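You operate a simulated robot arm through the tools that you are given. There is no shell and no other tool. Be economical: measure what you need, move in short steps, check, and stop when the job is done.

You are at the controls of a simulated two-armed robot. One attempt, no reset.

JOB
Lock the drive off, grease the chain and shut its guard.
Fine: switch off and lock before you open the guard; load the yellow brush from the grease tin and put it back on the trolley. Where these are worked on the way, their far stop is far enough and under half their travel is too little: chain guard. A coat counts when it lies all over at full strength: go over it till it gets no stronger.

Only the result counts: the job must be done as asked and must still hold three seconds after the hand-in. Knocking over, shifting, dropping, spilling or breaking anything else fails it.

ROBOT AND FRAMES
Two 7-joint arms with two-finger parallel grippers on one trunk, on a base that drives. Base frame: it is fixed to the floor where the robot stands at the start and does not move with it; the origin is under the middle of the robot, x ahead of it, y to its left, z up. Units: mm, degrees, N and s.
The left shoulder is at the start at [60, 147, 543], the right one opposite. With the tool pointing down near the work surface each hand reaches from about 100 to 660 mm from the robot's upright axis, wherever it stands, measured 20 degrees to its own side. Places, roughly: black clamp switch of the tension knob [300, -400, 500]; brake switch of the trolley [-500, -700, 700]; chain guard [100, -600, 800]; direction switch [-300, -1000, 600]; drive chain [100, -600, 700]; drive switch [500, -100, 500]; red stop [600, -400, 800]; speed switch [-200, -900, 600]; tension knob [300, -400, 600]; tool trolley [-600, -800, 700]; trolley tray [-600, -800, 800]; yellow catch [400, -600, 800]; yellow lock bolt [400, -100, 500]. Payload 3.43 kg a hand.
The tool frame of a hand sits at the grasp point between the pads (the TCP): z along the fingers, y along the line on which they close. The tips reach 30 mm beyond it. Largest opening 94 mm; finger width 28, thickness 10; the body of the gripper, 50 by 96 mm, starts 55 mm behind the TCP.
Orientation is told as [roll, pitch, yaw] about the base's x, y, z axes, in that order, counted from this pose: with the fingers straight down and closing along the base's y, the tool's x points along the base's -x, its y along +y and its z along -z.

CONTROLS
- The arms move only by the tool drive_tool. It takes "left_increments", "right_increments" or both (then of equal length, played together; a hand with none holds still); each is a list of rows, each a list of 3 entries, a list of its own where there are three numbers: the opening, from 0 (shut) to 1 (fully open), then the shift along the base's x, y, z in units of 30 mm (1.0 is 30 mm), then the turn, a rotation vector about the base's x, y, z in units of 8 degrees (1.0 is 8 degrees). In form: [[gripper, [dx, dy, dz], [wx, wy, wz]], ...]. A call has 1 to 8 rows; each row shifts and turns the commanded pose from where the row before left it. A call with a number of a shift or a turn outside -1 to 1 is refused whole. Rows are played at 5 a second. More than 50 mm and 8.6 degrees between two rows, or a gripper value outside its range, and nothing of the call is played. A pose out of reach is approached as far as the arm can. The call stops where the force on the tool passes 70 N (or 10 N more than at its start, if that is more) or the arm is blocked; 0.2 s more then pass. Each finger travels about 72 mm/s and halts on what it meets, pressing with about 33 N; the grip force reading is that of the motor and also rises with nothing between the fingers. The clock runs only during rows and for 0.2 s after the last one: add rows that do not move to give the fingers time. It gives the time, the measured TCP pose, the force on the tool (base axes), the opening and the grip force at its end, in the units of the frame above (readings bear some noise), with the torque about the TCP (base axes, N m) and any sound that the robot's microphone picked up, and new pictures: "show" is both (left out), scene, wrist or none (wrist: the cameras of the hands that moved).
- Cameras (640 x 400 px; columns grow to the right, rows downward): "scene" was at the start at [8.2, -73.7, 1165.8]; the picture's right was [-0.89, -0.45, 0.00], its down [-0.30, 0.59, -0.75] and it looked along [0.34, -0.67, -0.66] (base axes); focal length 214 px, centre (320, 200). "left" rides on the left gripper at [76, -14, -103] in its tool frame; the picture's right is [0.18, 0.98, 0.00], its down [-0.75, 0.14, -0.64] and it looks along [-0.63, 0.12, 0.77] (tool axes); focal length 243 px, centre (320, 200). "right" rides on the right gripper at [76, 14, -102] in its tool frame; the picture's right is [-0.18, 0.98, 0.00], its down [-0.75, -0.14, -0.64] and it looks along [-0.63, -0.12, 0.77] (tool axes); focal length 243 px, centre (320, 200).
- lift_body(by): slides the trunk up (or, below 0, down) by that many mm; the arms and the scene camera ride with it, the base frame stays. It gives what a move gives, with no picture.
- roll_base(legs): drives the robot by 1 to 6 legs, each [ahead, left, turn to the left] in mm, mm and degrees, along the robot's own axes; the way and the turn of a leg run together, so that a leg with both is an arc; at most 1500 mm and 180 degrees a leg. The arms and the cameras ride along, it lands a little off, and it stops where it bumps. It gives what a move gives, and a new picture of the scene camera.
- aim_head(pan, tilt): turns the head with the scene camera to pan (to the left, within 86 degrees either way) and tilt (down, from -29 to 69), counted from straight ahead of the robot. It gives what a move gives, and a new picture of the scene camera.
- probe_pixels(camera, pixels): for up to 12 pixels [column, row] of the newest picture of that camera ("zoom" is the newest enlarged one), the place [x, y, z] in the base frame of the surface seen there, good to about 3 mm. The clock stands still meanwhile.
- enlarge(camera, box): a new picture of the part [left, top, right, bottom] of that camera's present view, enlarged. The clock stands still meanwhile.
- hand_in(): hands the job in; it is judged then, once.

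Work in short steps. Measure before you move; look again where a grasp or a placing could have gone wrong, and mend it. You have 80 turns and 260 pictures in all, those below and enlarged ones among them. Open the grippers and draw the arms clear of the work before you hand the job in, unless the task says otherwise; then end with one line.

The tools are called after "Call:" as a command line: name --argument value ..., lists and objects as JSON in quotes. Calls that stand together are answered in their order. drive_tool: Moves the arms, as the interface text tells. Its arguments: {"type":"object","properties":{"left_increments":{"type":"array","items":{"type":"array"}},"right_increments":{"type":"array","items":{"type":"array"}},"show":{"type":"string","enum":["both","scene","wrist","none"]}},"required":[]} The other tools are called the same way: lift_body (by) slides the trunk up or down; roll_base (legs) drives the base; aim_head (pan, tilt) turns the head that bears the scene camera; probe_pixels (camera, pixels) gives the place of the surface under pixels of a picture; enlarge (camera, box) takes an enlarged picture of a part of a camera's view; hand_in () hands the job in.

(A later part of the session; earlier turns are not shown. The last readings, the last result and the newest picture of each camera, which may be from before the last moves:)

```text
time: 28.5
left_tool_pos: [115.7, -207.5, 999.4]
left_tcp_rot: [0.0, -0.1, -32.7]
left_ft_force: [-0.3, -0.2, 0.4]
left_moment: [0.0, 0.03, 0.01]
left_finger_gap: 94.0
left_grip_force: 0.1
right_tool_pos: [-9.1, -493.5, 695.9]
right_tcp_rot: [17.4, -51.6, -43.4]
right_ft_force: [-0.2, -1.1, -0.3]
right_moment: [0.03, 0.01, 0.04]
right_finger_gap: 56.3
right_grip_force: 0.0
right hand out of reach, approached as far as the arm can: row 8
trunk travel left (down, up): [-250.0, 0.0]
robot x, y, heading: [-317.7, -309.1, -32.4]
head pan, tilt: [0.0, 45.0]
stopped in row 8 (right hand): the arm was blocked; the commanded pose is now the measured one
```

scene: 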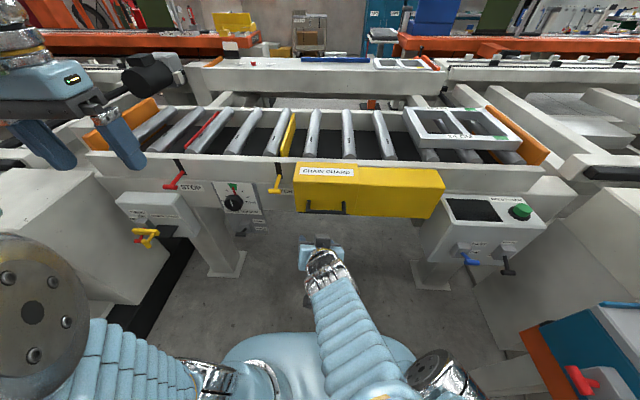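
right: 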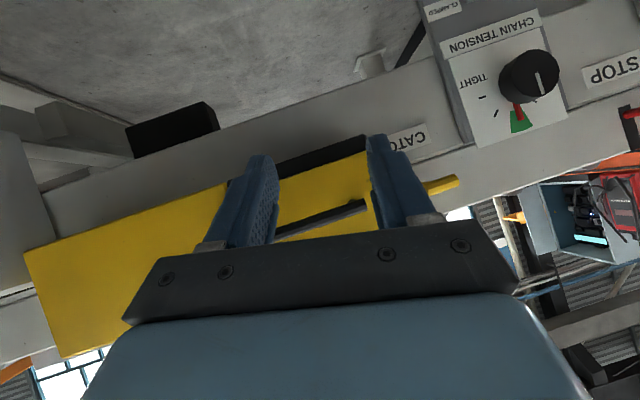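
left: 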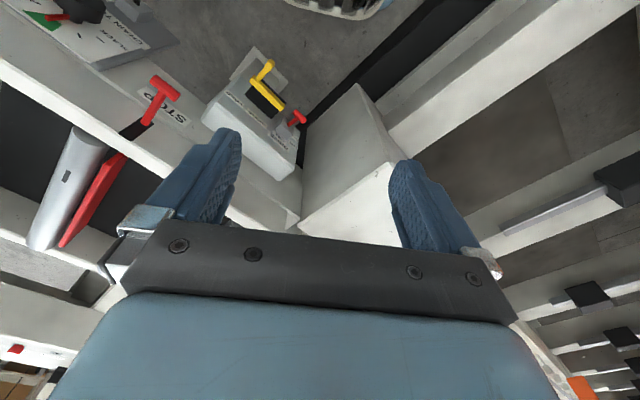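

Tilt reached ~53°, enough. I level the closing axis, narrow the fingers and go below the bar: TCP to about N −318, T −438, z 680.

Call:
drive_tool --right_increments '[[0.35, [0.25, -0.3, -0.2], [-0.28, 0.18, -0.1]], [0.35, [0.25, -0.3, -0.2], [-0.28, 0.18, -0.1]], [0.35, [0.25, -0.3, -0.2], [-0.28, 0.18, -0.1]], [0.35, [0.25, -0.3, 0], [-0.28, 0.18, -0.1]]]' --show "both"

Call:
enlarge --camera "scene" --box '[256, 150, 416, 250]'

```text
time: 29.4
left_tool_pos: [117.0, -209.0, 999.5]
left_tcp_rot: [-0.2, -0.1, -32.6]
left_ft_force: [0.2, 0.1, -0.3]
left_moment: [0.03, -0.01, 0.01]
left_finger_gap: 94.0
left_grip_force: 0.1
right_tool_pos: [-1.8, -462.6, 688.4]
right_tcp_rot: [12.5, -50.5, -33.5]
right_ft_force: [0.5, 0.0, 0.5]
right_moment: [-0.03, 0.02, -0.02]
right_finger_gap: 32.9
right_grip_force: 0.1
trunk travel left (down, up): [-250.0, 0.0]
robot x, y, heading: [-318.3, -307.2, -32.8]
head pan, tilt: [0.0, 45.0]
stopped in row 4 (right hand): the arm was blocked; the commanded pose is now the measured one
```

scene: 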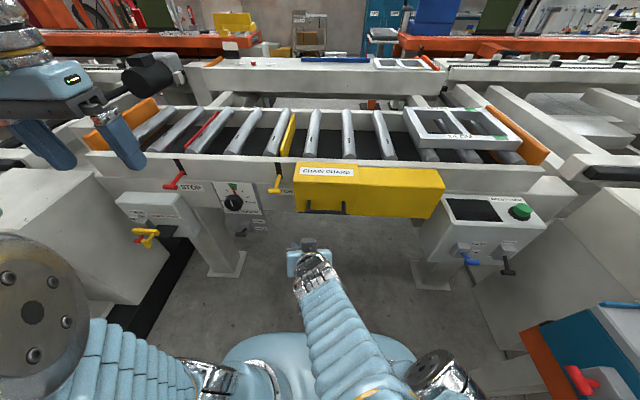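
right: 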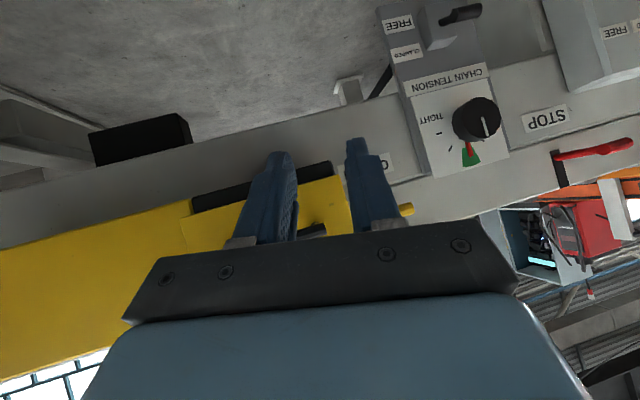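

```text
4.00 times, centred on (336, 200) of scene
```

zoom: 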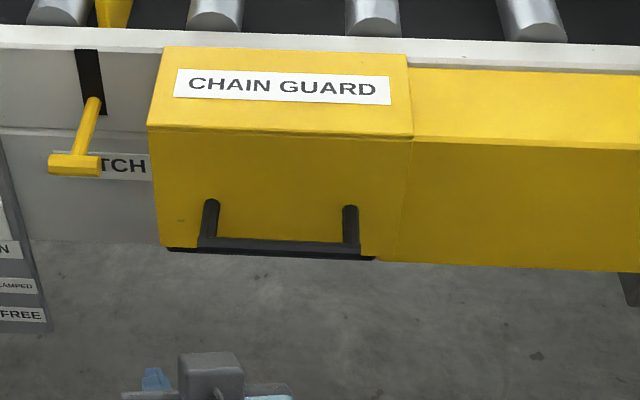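

The arm hits its inner limit here; the work is too near. I back the base off 110 mm so the arm can be more extended.

Call:
roll_base --legs '[[-110, 0, 0]]'

Call:
drive_tool --right_increments '[[0.35, [0.8, -0.9, 0.2], [0, 0, 0]], [0.35, [0.8, -0.9, 0.2], [0, 0, 0]], [0.35, [0.8, -0.7, 0], [-0.2, -0.3, 0]], [0.35, [0.8, -0.6, 0], [-0.25, -0.4, 0]]]' --show "both"

```text
time: 30.5
left_tool_pos: [24.0, -150.1, 998.5]
left_tcp_rot: [-0.1, -0.1, -32.7]
left_ft_force: [0.0, -0.4, 0.5]
left_moment: [0.01, -0.01, -0.03]
left_finger_gap: 93.8
left_grip_force: 0.0
right_tool_pos: [-93.6, -402.7, 688.1]
right_tcp_rot: [12.5, -50.3, -33.4]
right_ft_force: [-0.6, -0.7, 0.4]
right_moment: [-0.01, 0.01, 0.02]
right_finger_gap: 33.1
right_grip_force: 0.1
trunk travel left (down, up): [-250.0, 0.0]
robot x, y, heading: [-411.4, -251.8, -32.7]
head pan, tilt: [0.0, 45.0]
```

scene: 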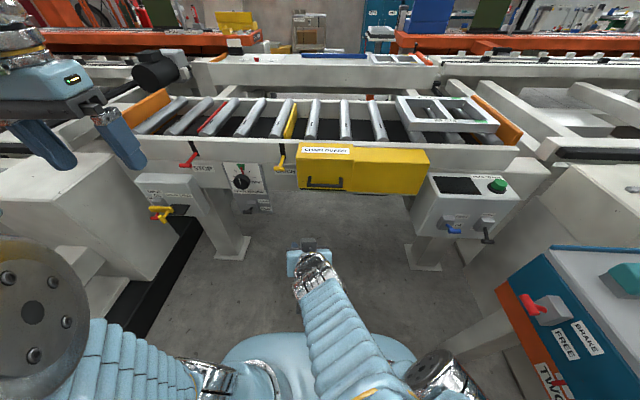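

```text
time: 31.5
left_tool_pos: [23.1, -149.3, 998.8]
left_tcp_rot: [-0.1, -0.2, -32.8]
left_ft_force: [-0.8, -0.6, 1.3]
left_moment: [0.01, -0.03, 0.01]
left_finger_gap: 94.2
left_grip_force: 0.0
right_tool_pos: [1.4, -494.4, 699.7]
right_tcp_rot: [12.6, -57.1, -33.6]
right_ft_force: [0.1, 0.5, 0.4]
right_moment: [-0.01, -0.01, 0.01]
right_finger_gap: 32.7
right_grip_force: 0.1
trunk travel left (down, up): [-250.0, 0.0]
robot x, y, heading: [-412.9, -251.2, -32.7]
head pan, tilt: [0.0, 45.0]
```

scene: 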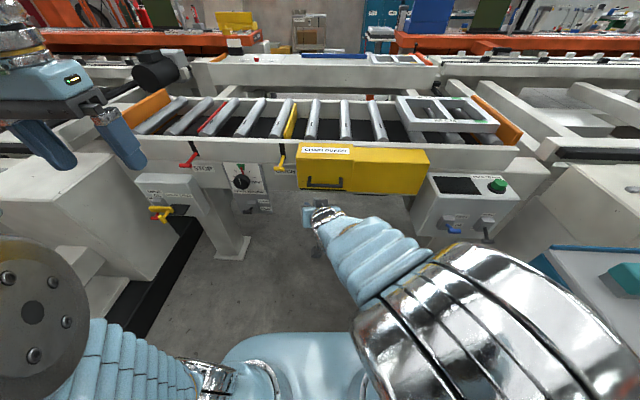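
right: 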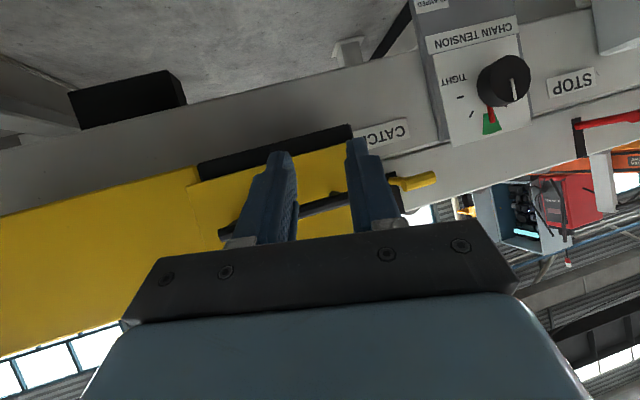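

Tracking works now. Correct the twist, tilt a bit more, and move under the handle bar (target N −321, T −438, z 688).

Call:
drive_tool --right_increments '[[0.35, [0.2, -0.3, -0.4], [-0.46, -0.2, -0.47]], [0.35, [0.4, -0.6, 0], [-0.46, -0.2, -0.47]], [0.35, [0.46, -0.7, 0], [-0.46, -0.2, -0.47]]]' --show "both"

Call:
enlarge --camera "scene" --box '[256, 120, 416, 220]'

Call:
enlarge --camera "right" --box '[180, 90, 440, 252]'

```text
time: 32.3
left_tool_pos: [23.9, -150.4, 998.5]
left_tcp_rot: [0.0, -0.1, -32.8]
left_ft_force: [-0.8, -0.2, 0.2]
left_moment: [0.01, 0.02, 0.02]
left_finger_gap: 94.1
left_grip_force: 0.1
right_tool_pos: [34.0, -543.1, 689.8]
right_tcp_rot: [-1.5, -67.2, -32.4]
right_ft_force: [-0.1, 0.2, 0.6]
right_moment: [-0.04, 0.03, 0.03]
right_finger_gap: 32.9
right_grip_force: 0.0
trunk travel left (down, up): [-250.0, 0.0]
robot x, y, heading: [-408.7, -247.5, -32.9]
head pan, tilt: [0.0, 45.0]
```

scene: 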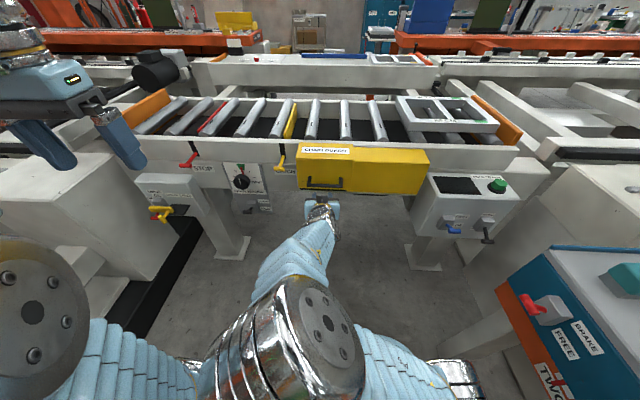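
right: 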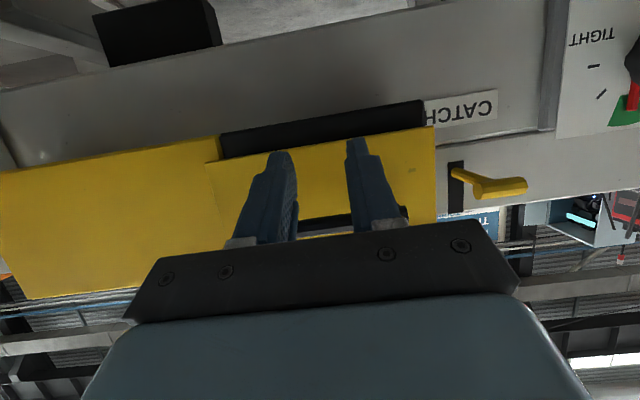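

```text
4.00 times, centred on (336, 170) of scene
```

zoom: 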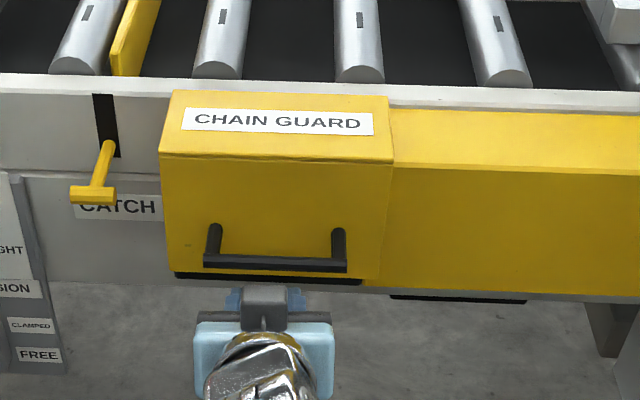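

```text
2.46 times, centred on (310, 171) of right
```

zoom: 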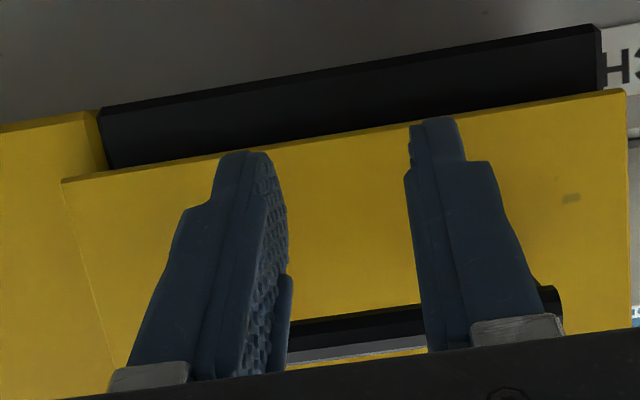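

Fingers are under the bar (view from below confirms). Lift along the estimated arc for the first ~30° and check.

Call:
drive_tool --right_increments '[[0.35, [0, 0, 0.6], [0, 0, 0]], [0.35, [-0.148, 0.095, 0.667], [0.17, 0.26, 0]], [0.35, [-0.148, 0.095, 0.667], [0.17, 0.26, 0]], [0.35, [-0.014, 0.009, 0.667], [0.17, 0.26, 0]], [0.35, [-0.014, 0.009, 0.667], [0.17, 0.26, 0]]]' --show "both"

Call:
enlarge --camera "scene" --box '[256, 100, 416, 200]'

```text
time: 33.0
left_tool_pos: [23.5, -149.6, 998.9]
left_tcp_rot: [-0.1, -0.2, -32.7]
left_ft_force: [-0.7, 0.1, 0.2]
left_moment: [0.01, 0.01, -0.03]
left_finger_gap: 94.0
left_grip_force: 0.0
right_tool_pos: [21.9, -540.7, 716.2]
right_tcp_rot: [-2.6, -62.2, -31.9]
right_ft_force: [-10.5, 7.9, -10.9]
right_moment: [0.37, 0.25, -0.4]
right_finger_gap: 32.8
right_grip_force: 0.0
trunk travel left (down, up): [-250.0, 0.0]
robot x, y, heading: [-414.3, -250.5, -32.6]
head pan, tilt: [0.0, 45.0]
stopped in row 3 (right hand): the force on the tool passed its limit at 83 N (the readings are from after the stop); the commanded pose is now the measured one
```

scene: 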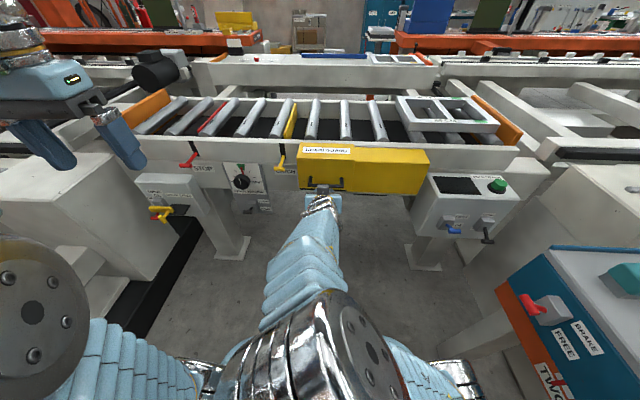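
right: 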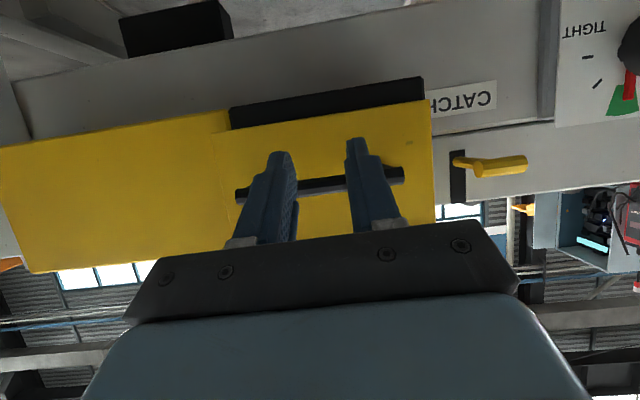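

```text
4.00 times, centred on (336, 150) of scene
```

zoom: 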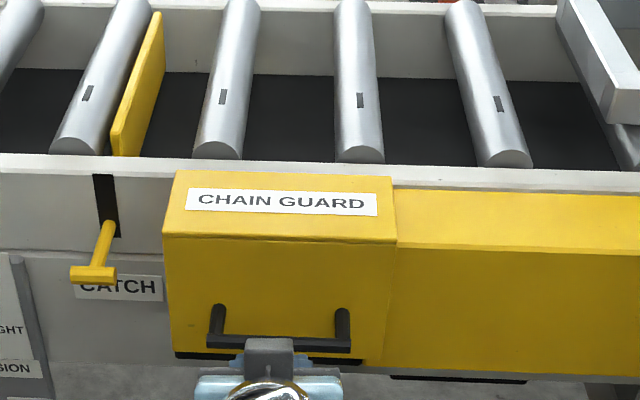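

Lifting is blocked: the cover overlaps the longer yellow box to its right, so it slides sideways (to the right). I drop, close the fingers and go to the left of the left handle post (T≈−362) at bar height.

Call:
drive_tool --right_increments '[[0.35, [0, 0, -1], [0, 0, 0]], [0, [0, 0, -0.4], [0, 0, 0]], [0, [0.48, 0.75, 0], [0, 0, 0]], [0, [0.48, 0.75, 0], [0, 0, 0]], [0, [0.48, 0.75, 0], [0, 0, 0]], [0, [0.78, -0.5, 0.6], [0, 0, 0]], [0, [0, 0, 1], [0, 0, 0]]]' --show "both"

Call:
enlarge --camera "scene" --box '[256, 100, 416, 200]'

```text
time: 34.6
left_tool_pos: [24.3, -149.5, 999.5]
left_tcp_rot: [-0.1, -0.1, -32.7]
left_ft_force: [-0.1, 0.2, 0.3]
left_moment: [0.02, 0.03, 0.03]
left_finger_gap: 94.1
left_grip_force: 0.0
right_tool_pos: [90.5, -487.7, 723.8]
right_tcp_rot: [-2.5, -62.6, -32.0]
right_ft_force: [0.7, 0.7, -0.8]
right_moment: [-0.01, 0.0, -0.01]
right_finger_gap: 0.2
right_grip_force: 32.8
trunk travel left (down, up): [-250.0, 0.0]
robot x, y, heading: [-406.0, -249.6, -32.6]
head pan, tilt: [0.0, 45.0]
```

scene: 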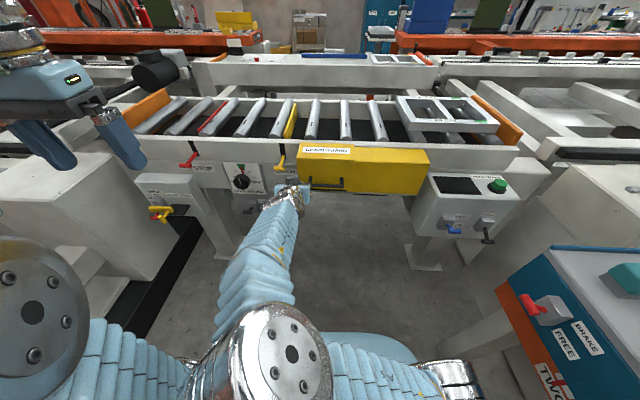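
right: 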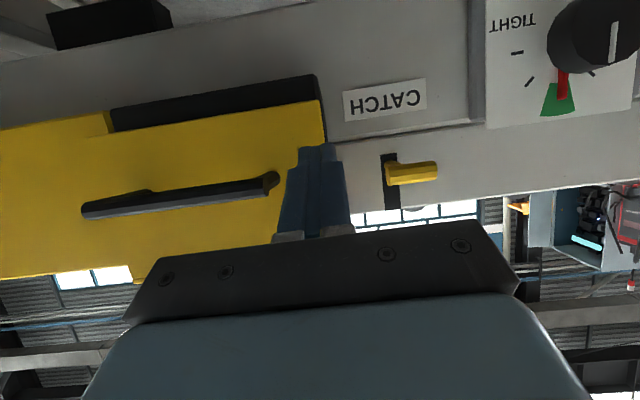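

```text
4.00 times, centred on (336, 150) of scene
```

zoom: 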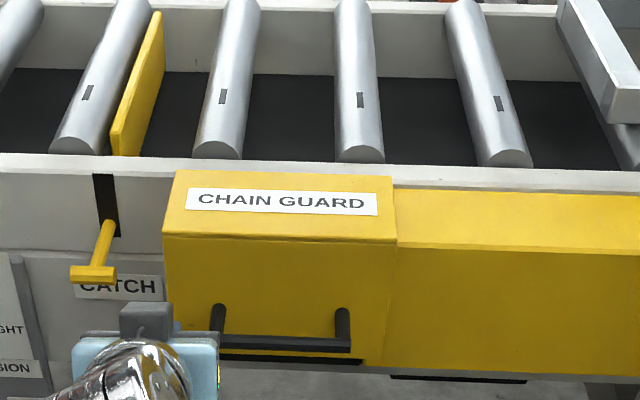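

In place left of the left post. Push along −t.

Call:
drive_tool --right_increments '[[0, [-0.324, -0.504, 0], [0, 0, 0]], [0, [-0.324, -0.504, 0], [0, 0, 0]], [0, [-0.324, -0.504, 0], [0, 0, 0]], [0, [-0.324, -0.504, 0], [0, 0, 0]]]' --show "scene"

Call:
enlarge --camera "scene" --box '[256, 100, 416, 200]'

```text
time: 35.6
left_tool_pos: [23.6, -148.7, 999.2]
left_tcp_rot: [-0.2, -0.1, -32.7]
left_ft_force: [0.1, -0.5, 0.7]
left_moment: [0.01, 0.03, 0.02]
left_finger_gap: 93.9
left_grip_force: 0.1
right_tool_pos: [50.0, -550.1, 723.8]
right_tcp_rot: [-2.4, -62.7, -32.1]
right_ft_force: [-0.4, 1.9, 1.2]
right_moment: [0.01, -0.02, -0.02]
right_finger_gap: 0.0
right_grip_force: 33.4
trunk travel left (down, up): [-250.0, 0.0]
robot x, y, heading: [-411.0, -249.1, -32.8]
head pan, tilt: [0.0, 45.0]
```

scene: 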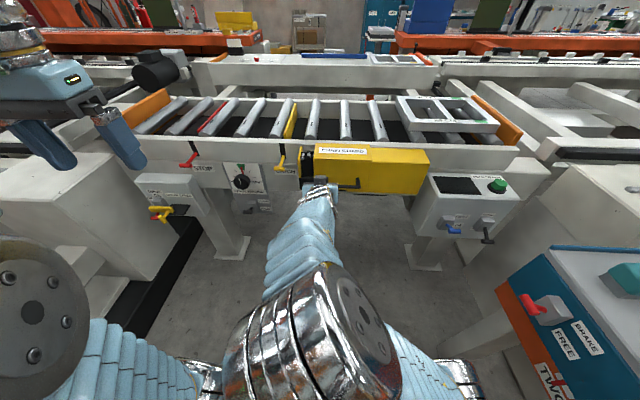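

```text
4.00 times, centred on (336, 150) of scene
```

zoom: 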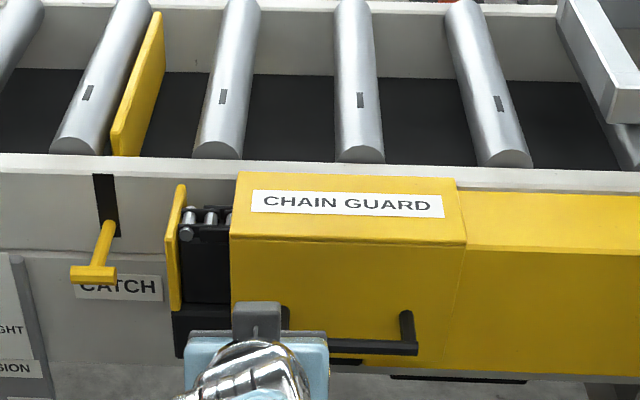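

It slides and the chain appears. Continue to the far stop.

Call:
drive_tool --right_increments '[[0, [-0.324, -0.504, 0], [0, 0, 0]], [0, [-0.324, -0.504, 0], [0, 0, 0]], [0, [-0.324, -0.504, 0], [0, 0, 0]], [0, [-0.324, -0.504, 0], [0, 0, 0]], [0, [-0.324, -0.504, 0], [0, 0, 0]], [0, [-0.324, -0.504, 0], [0, 0, 0]], [0, [-0.324, -0.504, 0], [0, 0, 0]], [0, [-0.324, -0.504, 0], [0, 0, 0]]]' --show "scene"

Call:
enlarge --camera "scene" --box '[276, 110, 436, 210]'

```text
time: 37.1
left_tool_pos: [20.8, -147.2, 1000.6]
left_tcp_rot: [-0.2, -0.3, -32.8]
left_ft_force: [-0.9, 0.3, -0.3]
left_moment: [0.01, 0.0, -0.01]
left_finger_gap: 94.0
left_grip_force: 0.1
right_tool_pos: [-15.8, -644.6, 724.3]
right_tcp_rot: [-2.5, -62.4, -32.1]
right_ft_force: [-31.8, 19.8, 23.7]
right_moment: [-0.26, 0.21, -0.49]
right_finger_gap: 0.0
right_grip_force: 33.4
trunk travel left (down, up): [-250.0, 0.0]
robot x, y, heading: [-410.5, -247.8, -32.6]
head pan, tilt: [0.0, 45.0]
stopped in row 7 (right hand): the force on the tool passed its limit at 72 N (the readings are from after the stop); the commanded pose is now the measured one
```

scene: 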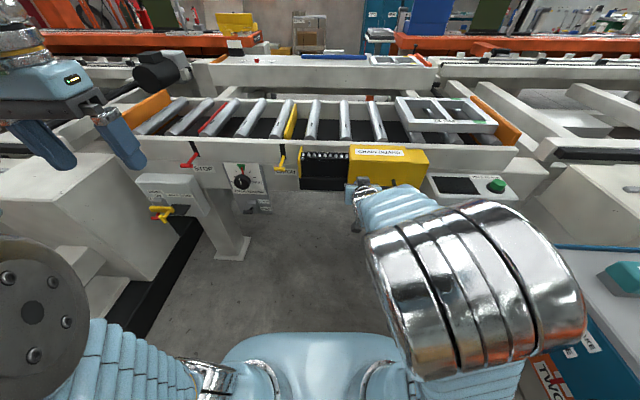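

```text
4.00 times, centred on (356, 160) of scene
```

zoom: 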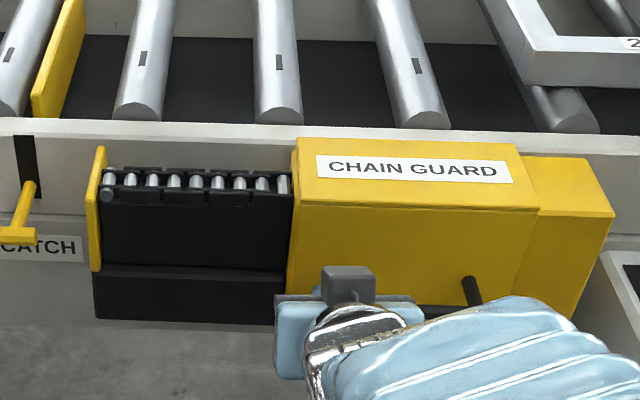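

Guard is fully open. Probe the chain's extent.

Call:
probe_pixels --camera "zoom" --pixels '[[110, 172], [110, 185], [152, 182], [195, 183], [240, 185], [283, 186], [196, 200], [196, 172], [98, 160], [293, 180], [196, 240], [108, 197]]'

Call:
drive_tool --right_increments '[[0, [-0.4, 0.5, -0.3], [0, 0, 0]], [0, [-0.84, 0.54, 0], [0, 0, 0]], [0, [-0.84, 0.54, 0.2], [0, 0, 0]], [0, [-0.84, 0.54, 0.2], [0, 0, 0]]]' --show "scene"

Call:
enlarge --camera "scene" --box '[286, 130, 366, 200]'

```text
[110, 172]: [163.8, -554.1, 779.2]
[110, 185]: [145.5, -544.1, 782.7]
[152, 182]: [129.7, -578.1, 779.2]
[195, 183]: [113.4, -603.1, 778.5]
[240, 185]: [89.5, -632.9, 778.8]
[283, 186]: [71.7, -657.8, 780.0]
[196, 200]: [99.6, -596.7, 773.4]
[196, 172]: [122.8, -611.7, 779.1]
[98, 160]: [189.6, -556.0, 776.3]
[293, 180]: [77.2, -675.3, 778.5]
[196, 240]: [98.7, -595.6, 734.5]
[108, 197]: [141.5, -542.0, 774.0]
```

```text
time: 38.1
left_tool_pos: [23.6, -150.2, 999.5]
left_tcp_rot: [-0.1, -0.1, -32.8]
left_ft_force: [0.2, -0.4, -1.0]
left_moment: [0.01, 0.02, -0.01]
left_finger_gap: 94.0
left_grip_force: 0.0
right_tool_pos: [-94.8, -583.1, 726.6]
right_tcp_rot: [-2.5, -62.0, -32.0]
right_ft_force: [0.1, 0.9, -0.6]
right_moment: [0.01, -0.02, 0.0]
right_finger_gap: 0.0
right_grip_force: 33.2
right hand out of reach, approached as far as the arm can: row 4
trunk travel left (down, up): [-250.0, 0.0]
robot x, y, heading: [-410.8, -250.3, -32.5]
head pan, tilt: [0.0, 45.0]
```

scene: 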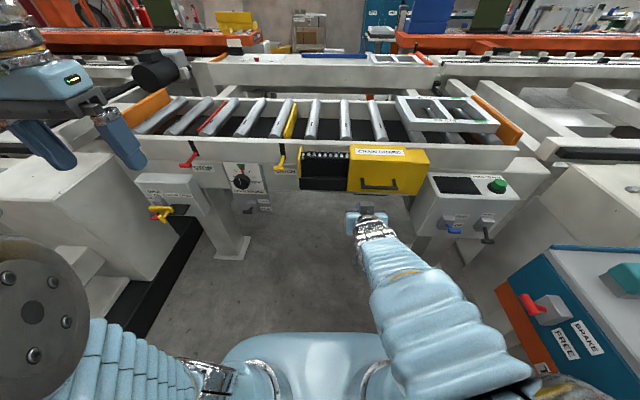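

```text
5.71 times, centred on (326, 165) of scene
```

zoom: 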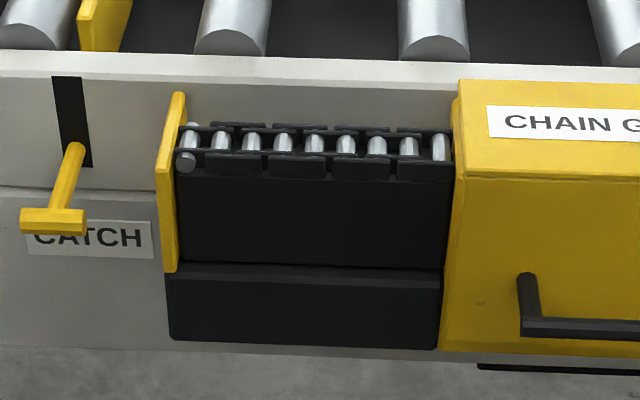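

Chain top z≈779, N −406…−437, T −372…−520. Now raise the right hand and bring it back to pointing down, open, before turning to the trolley.

Call:
drive_tool --right_increments '[[0.5, [-0.1, 0.1, 1], [0.524, 0.815, 0]], [0.5, [-0.1, 0.1, 1], [0.524, 0.815, 0]], [0.5, [-0.1, 0.1, 1], [0.524, 0.815, 0]], [0.5, [-0.1, 0.1, 1], [0.524, 0.815, 0]], [0.5, [-0.2, 0.15, 1], [0.524, 0.815, 0]], [0.5, [-0.2, 0.15, 1], [0.524, 0.815, 0]], [0.5, [-0.2, 0.15, 1], [0.524, 0.815, 0]], [0.5, [-0.2, 0.15, 1], [0.524, 0.815, 0]]]' --show "none"

Call:
aim_head --pan -75 --tilt 40

Call:
enlarge --camera "scene" --box '[200, 80, 520, 280]'

```text
time: 40.0
left_tool_pos: [23.4, -148.4, 999.1]
left_tcp_rot: [-0.2, -0.2, -32.7]
left_ft_force: [0.2, -0.5, 0.3]
left_moment: [0.0, 0.02, -0.02]
left_finger_gap: 93.8
left_grip_force: 0.0
right_tool_pos: [-135.0, -549.4, 966.4]
right_tcp_rot: [-1.8, -0.2, -32.5]
right_ft_force: [-1.0, -0.7, 0.5]
right_moment: [0.0, -0.02, -0.03]
right_finger_gap: 46.6
right_grip_force: 0.0
trunk travel left (down, up): [-250.0, 0.0]
robot x, y, heading: [-412.9, -252.7, -32.7]
head pan, tilt: [0.0, 45.0]
```

```text
time: 41.4
left_tool_pos: [23.2, -148.8, 999.0]
left_tcp_rot: [0.0, -0.2, -32.7]
left_ft_force: [0.1, 0.2, 0.4]
left_moment: [-0.04, 0.04, -0.01]
left_finger_gap: 93.9
left_grip_force: 0.1
right_tool_pos: [-134.7, -549.2, 965.9]
right_tcp_rot: [-1.8, -0.3, -32.5]
right_ft_force: [0.0, -0.3, -0.2]
right_moment: [0.02, -0.01, 0.03]
right_finger_gap: 47.0
right_grip_force: 0.0
trunk travel left (down, up): [-250.0, 0.0]
robot x, y, heading: [-412.3, -250.8, -32.7]
head pan, tilt: [-75.0, 40.0]
```

scene: 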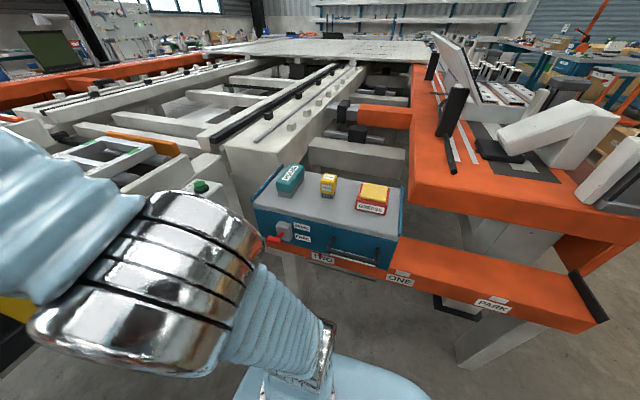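

```text
2.00 times, centred on (360, 180) of scene
```

zoom: 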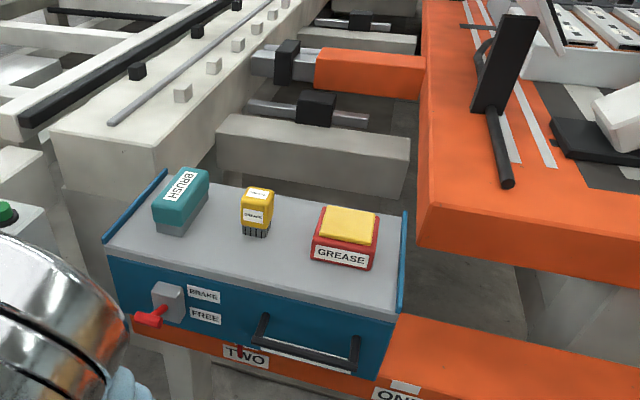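

Good view of the trolley tray. Probe brush and tin geometry.

Call:
probe_pixels --camera "zoom" --pixels '[[257, 195], [244, 190], [272, 192], [253, 228], [244, 208], [272, 215], [348, 225], [325, 215], [378, 212], [315, 240], [340, 262], [225, 255]]'

Call:
probe_pixels --camera "scene" --pixels '[[258, 205], [396, 265], [396, 238], [330, 240], [375, 210], [272, 240], [355, 262], [400, 200], [280, 167]]'

```text
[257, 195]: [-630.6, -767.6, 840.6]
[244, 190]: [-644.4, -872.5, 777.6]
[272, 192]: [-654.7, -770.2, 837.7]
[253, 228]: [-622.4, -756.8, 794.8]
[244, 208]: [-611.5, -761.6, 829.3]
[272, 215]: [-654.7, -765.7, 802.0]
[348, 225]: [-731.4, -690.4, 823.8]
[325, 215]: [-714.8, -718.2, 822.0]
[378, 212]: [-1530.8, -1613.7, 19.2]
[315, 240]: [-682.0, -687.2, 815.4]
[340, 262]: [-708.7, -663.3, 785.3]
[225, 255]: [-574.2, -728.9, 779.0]
```

```text
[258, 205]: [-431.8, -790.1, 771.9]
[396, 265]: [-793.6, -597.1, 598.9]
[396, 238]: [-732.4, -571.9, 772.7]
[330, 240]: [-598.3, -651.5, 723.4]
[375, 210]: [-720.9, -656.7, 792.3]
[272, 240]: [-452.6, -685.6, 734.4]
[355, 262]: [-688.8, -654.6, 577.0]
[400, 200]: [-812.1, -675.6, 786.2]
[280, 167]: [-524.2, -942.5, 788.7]
```

Turn right 90° to face the trolley, then shift left 170 mm and ahead 20 mm.

Call:
roll_base --legs '[[0, 0, -90], [20, 170, 0]]'

Call:
aim_head --pan -8 --tilt 45

```text
time: 46.7
left_tool_pos: [-168.1, -788.1, 999.6]
left_tcp_rot: [-0.1, -0.1, -121.5]
left_ft_force: [-0.6, -0.4, -0.8]
left_moment: [-0.04, -0.01, 0.02]
left_finger_gap: 94.1
left_grip_force: 0.0
right_tool_pos: [-572.1, -637.5, 965.8]
right_tcp_rot: [-1.9, -0.3, -121.3]
right_ft_force: [0.0, 0.6, -0.1]
right_moment: [0.04, 0.01, 0.02]
right_finger_gap: 47.2
right_grip_force: 0.0
trunk travel left (down, up): [-250.0, 0.0]
robot x, y, heading: [-277.8, -356.1, -121.7]
head pan, tilt: [-75.0, 40.0]
```

scene: 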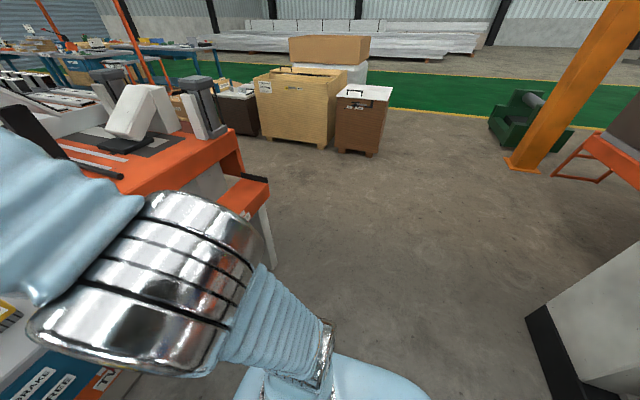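

```text
time: 48.0
left_tool_pos: [-167.1, -788.1, 999.5]
left_tcp_rot: [-0.1, 0.0, -121.6]
left_ft_force: [0.6, 0.3, -0.3]
left_moment: [0.01, 0.0, 0.0]
left_finger_gap: 94.1
left_grip_force: 0.0
right_tool_pos: [-570.8, -638.5, 965.5]
right_tcp_rot: [-1.9, -0.3, -121.2]
right_ft_force: [-0.1, -0.8, -0.2]
right_moment: [-0.01, -0.02, 0.02]
right_finger_gap: 46.8
right_grip_force: 0.1
trunk travel left (down, up): [-250.0, 0.0]
robot x, y, heading: [-276.5, -351.8, -121.8]
head pan, tilt: [-8.0, 45.0]
```

scene: 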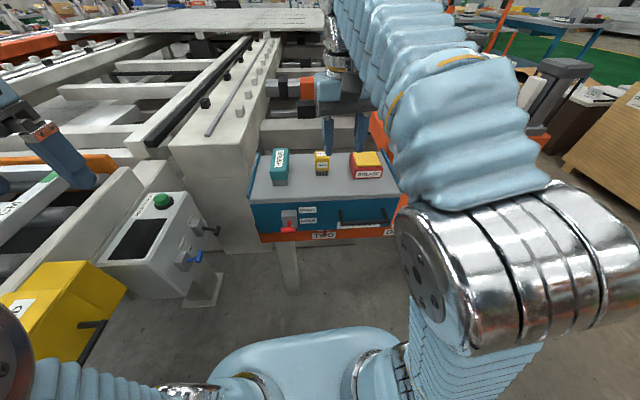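

Enlarge the tray to measure brush and tin precisely.

Call:
enlarge --camera "scene" --box '[260, 130, 404, 220]'

Call:
probe_pixels --camera "zoom" --pixels '[[250, 105], [305, 105], [252, 130], [310, 130], [280, 118], [280, 160], [395, 110], [520, 105], [410, 160], [535, 160], [460, 115], [280, 195]]'

```text
4.44 times, centred on (332, 175) of scene
```

zoom: 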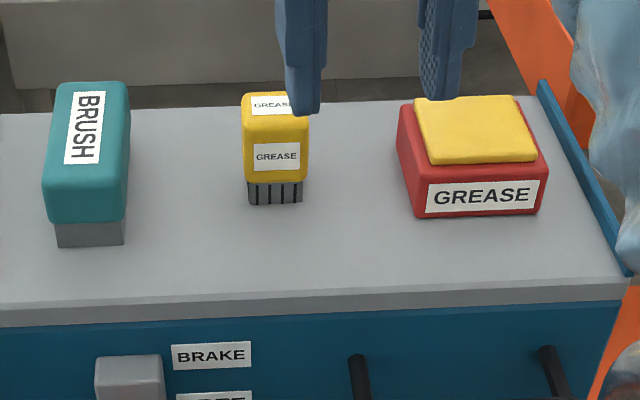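

```text
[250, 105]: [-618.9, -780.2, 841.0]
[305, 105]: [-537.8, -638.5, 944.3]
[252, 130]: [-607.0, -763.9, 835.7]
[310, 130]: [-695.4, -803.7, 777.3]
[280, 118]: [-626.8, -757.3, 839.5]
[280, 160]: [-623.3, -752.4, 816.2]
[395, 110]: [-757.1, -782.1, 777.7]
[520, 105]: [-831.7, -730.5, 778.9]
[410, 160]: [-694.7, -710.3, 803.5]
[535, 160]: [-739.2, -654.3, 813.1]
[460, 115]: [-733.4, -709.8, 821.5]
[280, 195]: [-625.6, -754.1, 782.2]
```

Brush is ~40 mm wide (N 97–137), front at T −968, top z 841. Move the right hand above it, opening to 75 mm.

Call:
drive_tool --right_increments '[[0.8, [-0.39, -0.83, 0], [-0.12, -0.2, -0.17]], [0.8, [-0.39, -0.83, 0], [0, 0, 0]], [0.8, [-0.39, -0.83, -0.3], [0, 0, 0]], [0.8, [-0.39, -0.83, -0.3], [0, 0, 0]], [0.8, [-0.39, -0.83, -0.4], [0, 0, 0]]]' --show "both"

Call:
enlarge --camera "right" --box '[200, 60, 520, 260]'

```text
time: 49.2
left_tool_pos: [-166.9, -789.1, 999.8]
left_tcp_rot: [-0.1, 0.0, -121.5]
left_ft_force: [0.0, 0.0, 0.4]
left_moment: [-0.04, 0.01, 0.0]
left_finger_gap: 94.0
left_grip_force: 0.0
right_tool_pos: [-628.9, -755.6, 928.8]
right_tcp_rot: [0.0, -0.4, -122.6]
right_ft_force: [-0.1, -0.3, 0.2]
right_moment: [-0.03, -0.01, 0.0]
right_finger_gap: 75.1
right_grip_force: 0.1
right hand out of reach, approached as far as the arm can: row 5
trunk travel left (down, up): [-250.0, 0.0]
robot x, y, heading: [-275.6, -357.2, -121.4]
head pan, tilt: [-8.0, 45.0]
```

scene: 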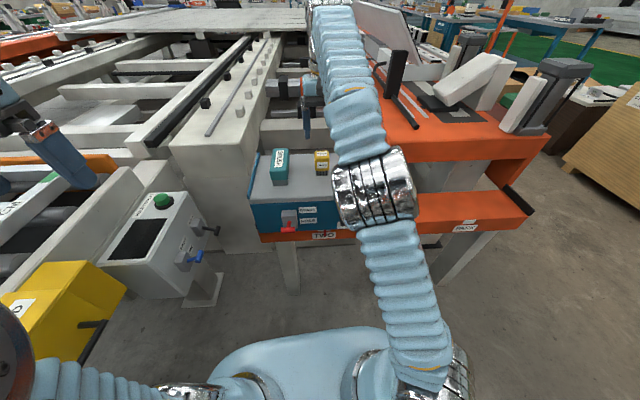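
right: 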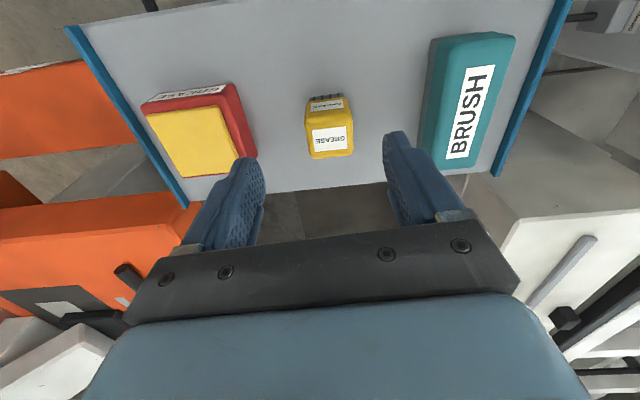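

```text
2.00 times, centred on (360, 160) of right
```

zoom: 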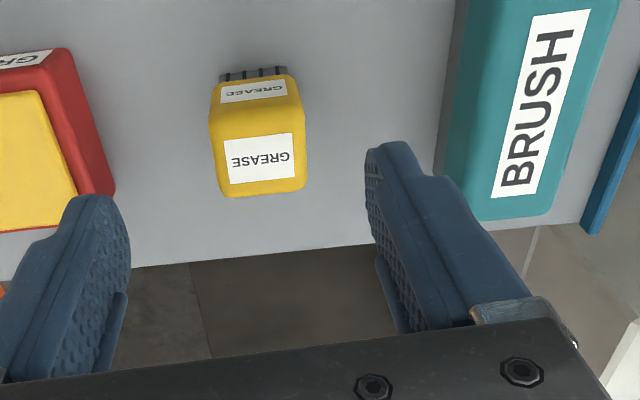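

Top of brush is at zoom (215–305,105–195). Probe its corners and the tin's.

Call:
probe_pixels --camera "zoom" --pixels '[[216, 112], [298, 108], [225, 190], [300, 184], [258, 150], [250, 72], [212, 120], [303, 150]]'

Call:
probe_pixels --camera "right" --pixels '[[150, 117], [220, 108], [235, 158], [185, 174], [190, 140], [145, 105], [230, 90], [330, 200]]'

```text
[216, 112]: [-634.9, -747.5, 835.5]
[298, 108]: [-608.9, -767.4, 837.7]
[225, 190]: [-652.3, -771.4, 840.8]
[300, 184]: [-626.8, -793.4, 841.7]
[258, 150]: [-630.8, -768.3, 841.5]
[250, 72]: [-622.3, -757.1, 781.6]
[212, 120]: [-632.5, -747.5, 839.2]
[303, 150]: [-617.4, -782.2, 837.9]
```

```text
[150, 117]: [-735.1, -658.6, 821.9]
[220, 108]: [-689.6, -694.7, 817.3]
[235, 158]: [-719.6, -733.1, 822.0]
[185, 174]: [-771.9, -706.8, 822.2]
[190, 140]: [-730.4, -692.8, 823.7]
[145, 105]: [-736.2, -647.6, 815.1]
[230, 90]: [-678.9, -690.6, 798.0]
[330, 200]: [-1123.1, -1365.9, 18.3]
```

Brush centre (−631,−770), rotated ~5° further; grease top centre (−729,−698), z 822, ~58×50. Align yaw, descend to TCP z≈827.

Call:
drive_tool --right_increments '[[0.8, [-0.03, -0.24, -0.5], [0, 0, -0.28]], [0.8, [-0.03, -0.24, -0.5], [0, 0, -0.28]], [0.8, [0, 0, -0.8], [0, 0, 0]], [0.8, [0, 0, -0.8], [0, 0, 0]], [0.8, [0, 0, -0.5], [0, 0, 0]]]' --show "wrist"

```text
time: 50.5
left_tool_pos: [-168.1, -789.0, 1000.5]
left_tcp_rot: [-0.1, 0.0, -121.6]
left_ft_force: [-0.6, 0.7, -0.2]
left_moment: [0.01, 0.0, -0.02]
left_finger_gap: 94.1
left_grip_force: 0.1
right_tool_pos: [-629.8, -768.7, 837.4]
right_tcp_rot: [0.0, -0.3, -127.3]
right_ft_force: [0.0, 0.0, 0.8]
right_moment: [0.02, 0.02, 0.0]
right_finger_gap: 75.1
right_grip_force: 0.1
trunk travel left (down, up): [-250.0, 0.0]
robot x, y, heading: [-278.3, -359.4, -121.3]
head pan, tilt: [-8.0, 45.0]
```

right: 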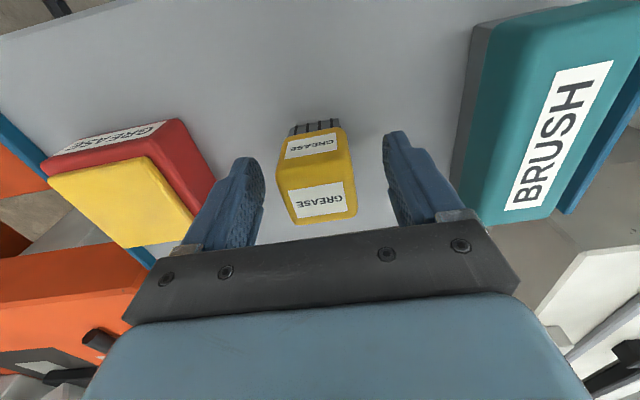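

Well centred. Lower 10 mm more and close.

Call:
drive_tool --right_increments '[[0.8, [0, 0, -0.33], [0, 0, 0]], [0.3, [0, 0, 0], [0, 0, 0]], [0.2, [0, 0, 0], [0, 0, 0]], [0, [0, 0, 0], [0, 0, 0]], [0, [0, 0, 0], [0, 0, 0]]]' --show "none"

Call:
drive_tool --right_increments '[[0, [0, 0, 1], [0, 0, 0]], [0, [0, 0, 1], [0, 0, 0]]]' --show "wrist"

```text
time: 51.6
left_tool_pos: [-167.5, -788.2, 998.8]
left_tcp_rot: [-0.1, 0.0, -121.5]
left_ft_force: [0.4, 0.2, -0.5]
left_moment: [-0.02, 0.0, -0.02]
left_finger_gap: 93.9
left_grip_force: 0.0
right_tool_pos: [-629.7, -769.2, 827.3]
right_tcp_rot: [-0.1, -0.1, -127.2]
right_ft_force: [0.7, 0.0, 0.0]
right_moment: [0.0, -0.02, 0.01]
right_finger_gap: 43.7
right_grip_force: 32.6
trunk travel left (down, up): [-250.0, 0.0]
robot x, y, heading: [-275.8, -356.7, -121.7]
head pan, tilt: [-8.0, 45.0]
```

```text
time: 52.2
left_tool_pos: [-168.5, -788.6, 999.4]
left_tcp_rot: [-0.1, -0.1, -121.5]
left_ft_force: [-0.1, -0.3, 0.3]
left_moment: [0.03, 0.01, -0.01]
left_finger_gap: 94.1
left_grip_force: 0.0
right_tool_pos: [-627.2, -770.7, 888.8]
right_tcp_rot: [-0.1, -0.2, -127.2]
right_ft_force: [0.2, 0.9, 0.3]
right_moment: [0.01, -0.02, 0.04]
right_finger_gap: 43.7
right_grip_force: 33.0
trunk travel left (down, up): [-250.0, 0.0]
robot x, y, heading: [-274.4, -355.5, -121.5]
head pan, tilt: [-8.0, 45.0]
```

right: 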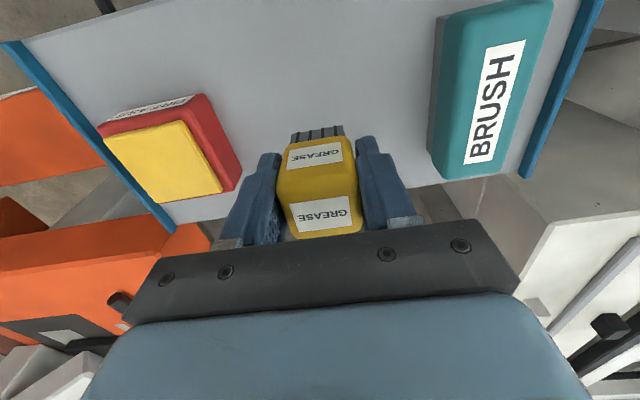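

Brush held (bristles 48 mm below TCP). Move over the grease tin centre and look.

Call:
drive_tool --right_increments '[[0, [-0.85, 0.6, 0.2], [0, 0, 0]], [0, [-0.85, 0.6, 0], [0, 0, 0]], [0, [-0.85, 0.6, 0], [0, 0, 0]], [0, [-0.85, 0.6, 0], [0, 0, 0]]]' --show "wrist"

Call:
enlarge --camera "right" --box '[200, 80, 440, 230]'

```text
time: 53.2
left_tool_pos: [-167.8, -788.8, 999.4]
left_tcp_rot: [-0.1, -0.1, -121.6]
left_ft_force: [-0.2, 0.5, -0.2]
left_moment: [0.03, 0.03, 0.0]
left_finger_gap: 94.0
left_grip_force: 0.0
right_tool_pos: [-728.6, -700.2, 893.1]
right_tcp_rot: [-0.1, -0.2, -127.3]
right_ft_force: [0.1, -0.4, -0.5]
right_moment: [0.0, 0.02, -0.02]
right_finger_gap: 43.7
right_grip_force: 32.8
trunk travel left (down, up): [-250.0, 0.0]
robot x, y, heading: [-276.6, -354.7, -121.4]
head pan, tilt: [-8.0, 45.0]
```

right: 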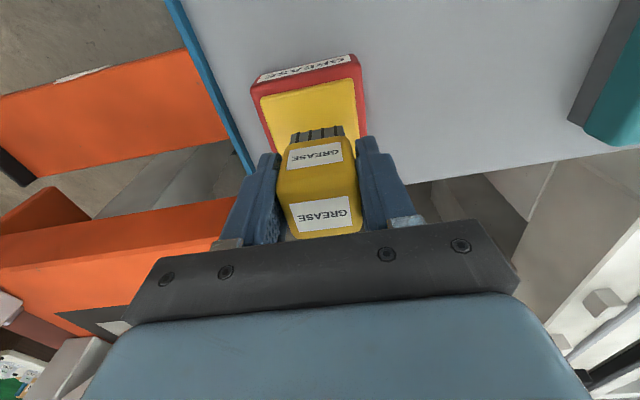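

```text
2.67 times, centred on (320, 155) of right
```

zoom: 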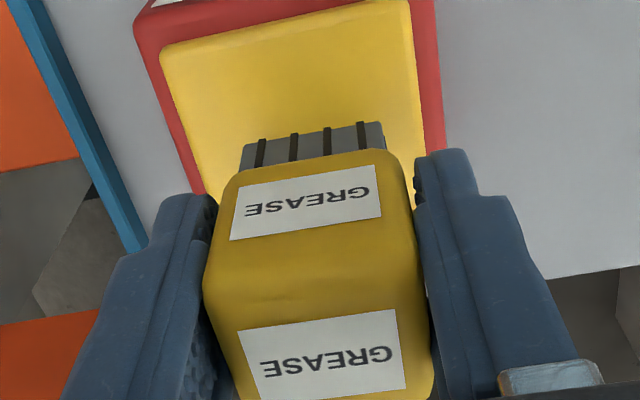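

Lower the bristles onto the grease gently.

Call:
drive_tool --right_increments '[[0, [0, 0, -0.5], [0, 0, 0]], [0, [0, 0, -0.25], [0, 0, 0]], [0, [0, 0, -0.07], [0, 0, 0]], [0, [0, 0, -0.07], [0, 0, 0]], [0, [0, 0, 0], [0, 0, 0]], [0, [0, 0, 0], [0, 0, 0]]]' --show "wrist"

Call:
enlarge --camera "right" --box '[200, 40, 440, 190]'

```text
time: 54.6
left_tool_pos: [-168.0, -787.4, 1000.5]
left_tcp_rot: [-0.1, -0.3, -121.6]
left_ft_force: [0.5, 0.7, 0.5]
left_moment: [-0.01, 0.0, 0.0]
left_finger_gap: 94.0
left_grip_force: 0.1
right_tool_pos: [-728.7, -698.7, 867.0]
right_tcp_rot: [-0.1, -0.5, -127.3]
right_ft_force: [-4.0, -2.2, 30.7]
right_moment: [-0.01, 0.01, 0.0]
right_finger_gap: 43.6
right_grip_force: 33.3
trunk travel left (down, up): [-250.0, 0.0]
robot x, y, heading: [-271.9, -355.9, -121.5]
head pan, tilt: [-8.0, 45.0]
```

right: 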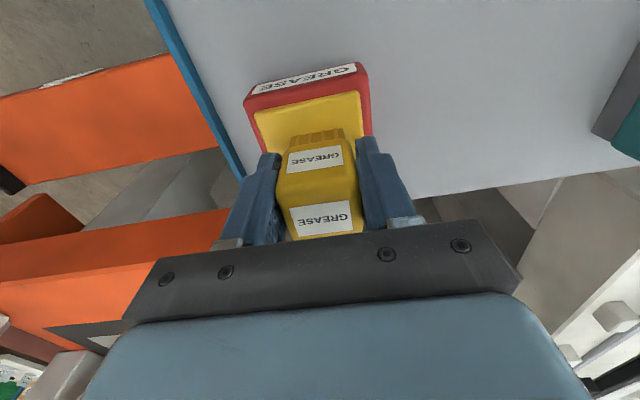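

```text
2.67 times, centred on (320, 115) of right
```

zoom: 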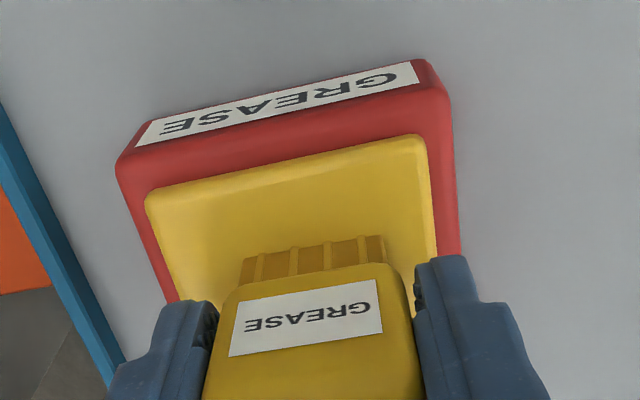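

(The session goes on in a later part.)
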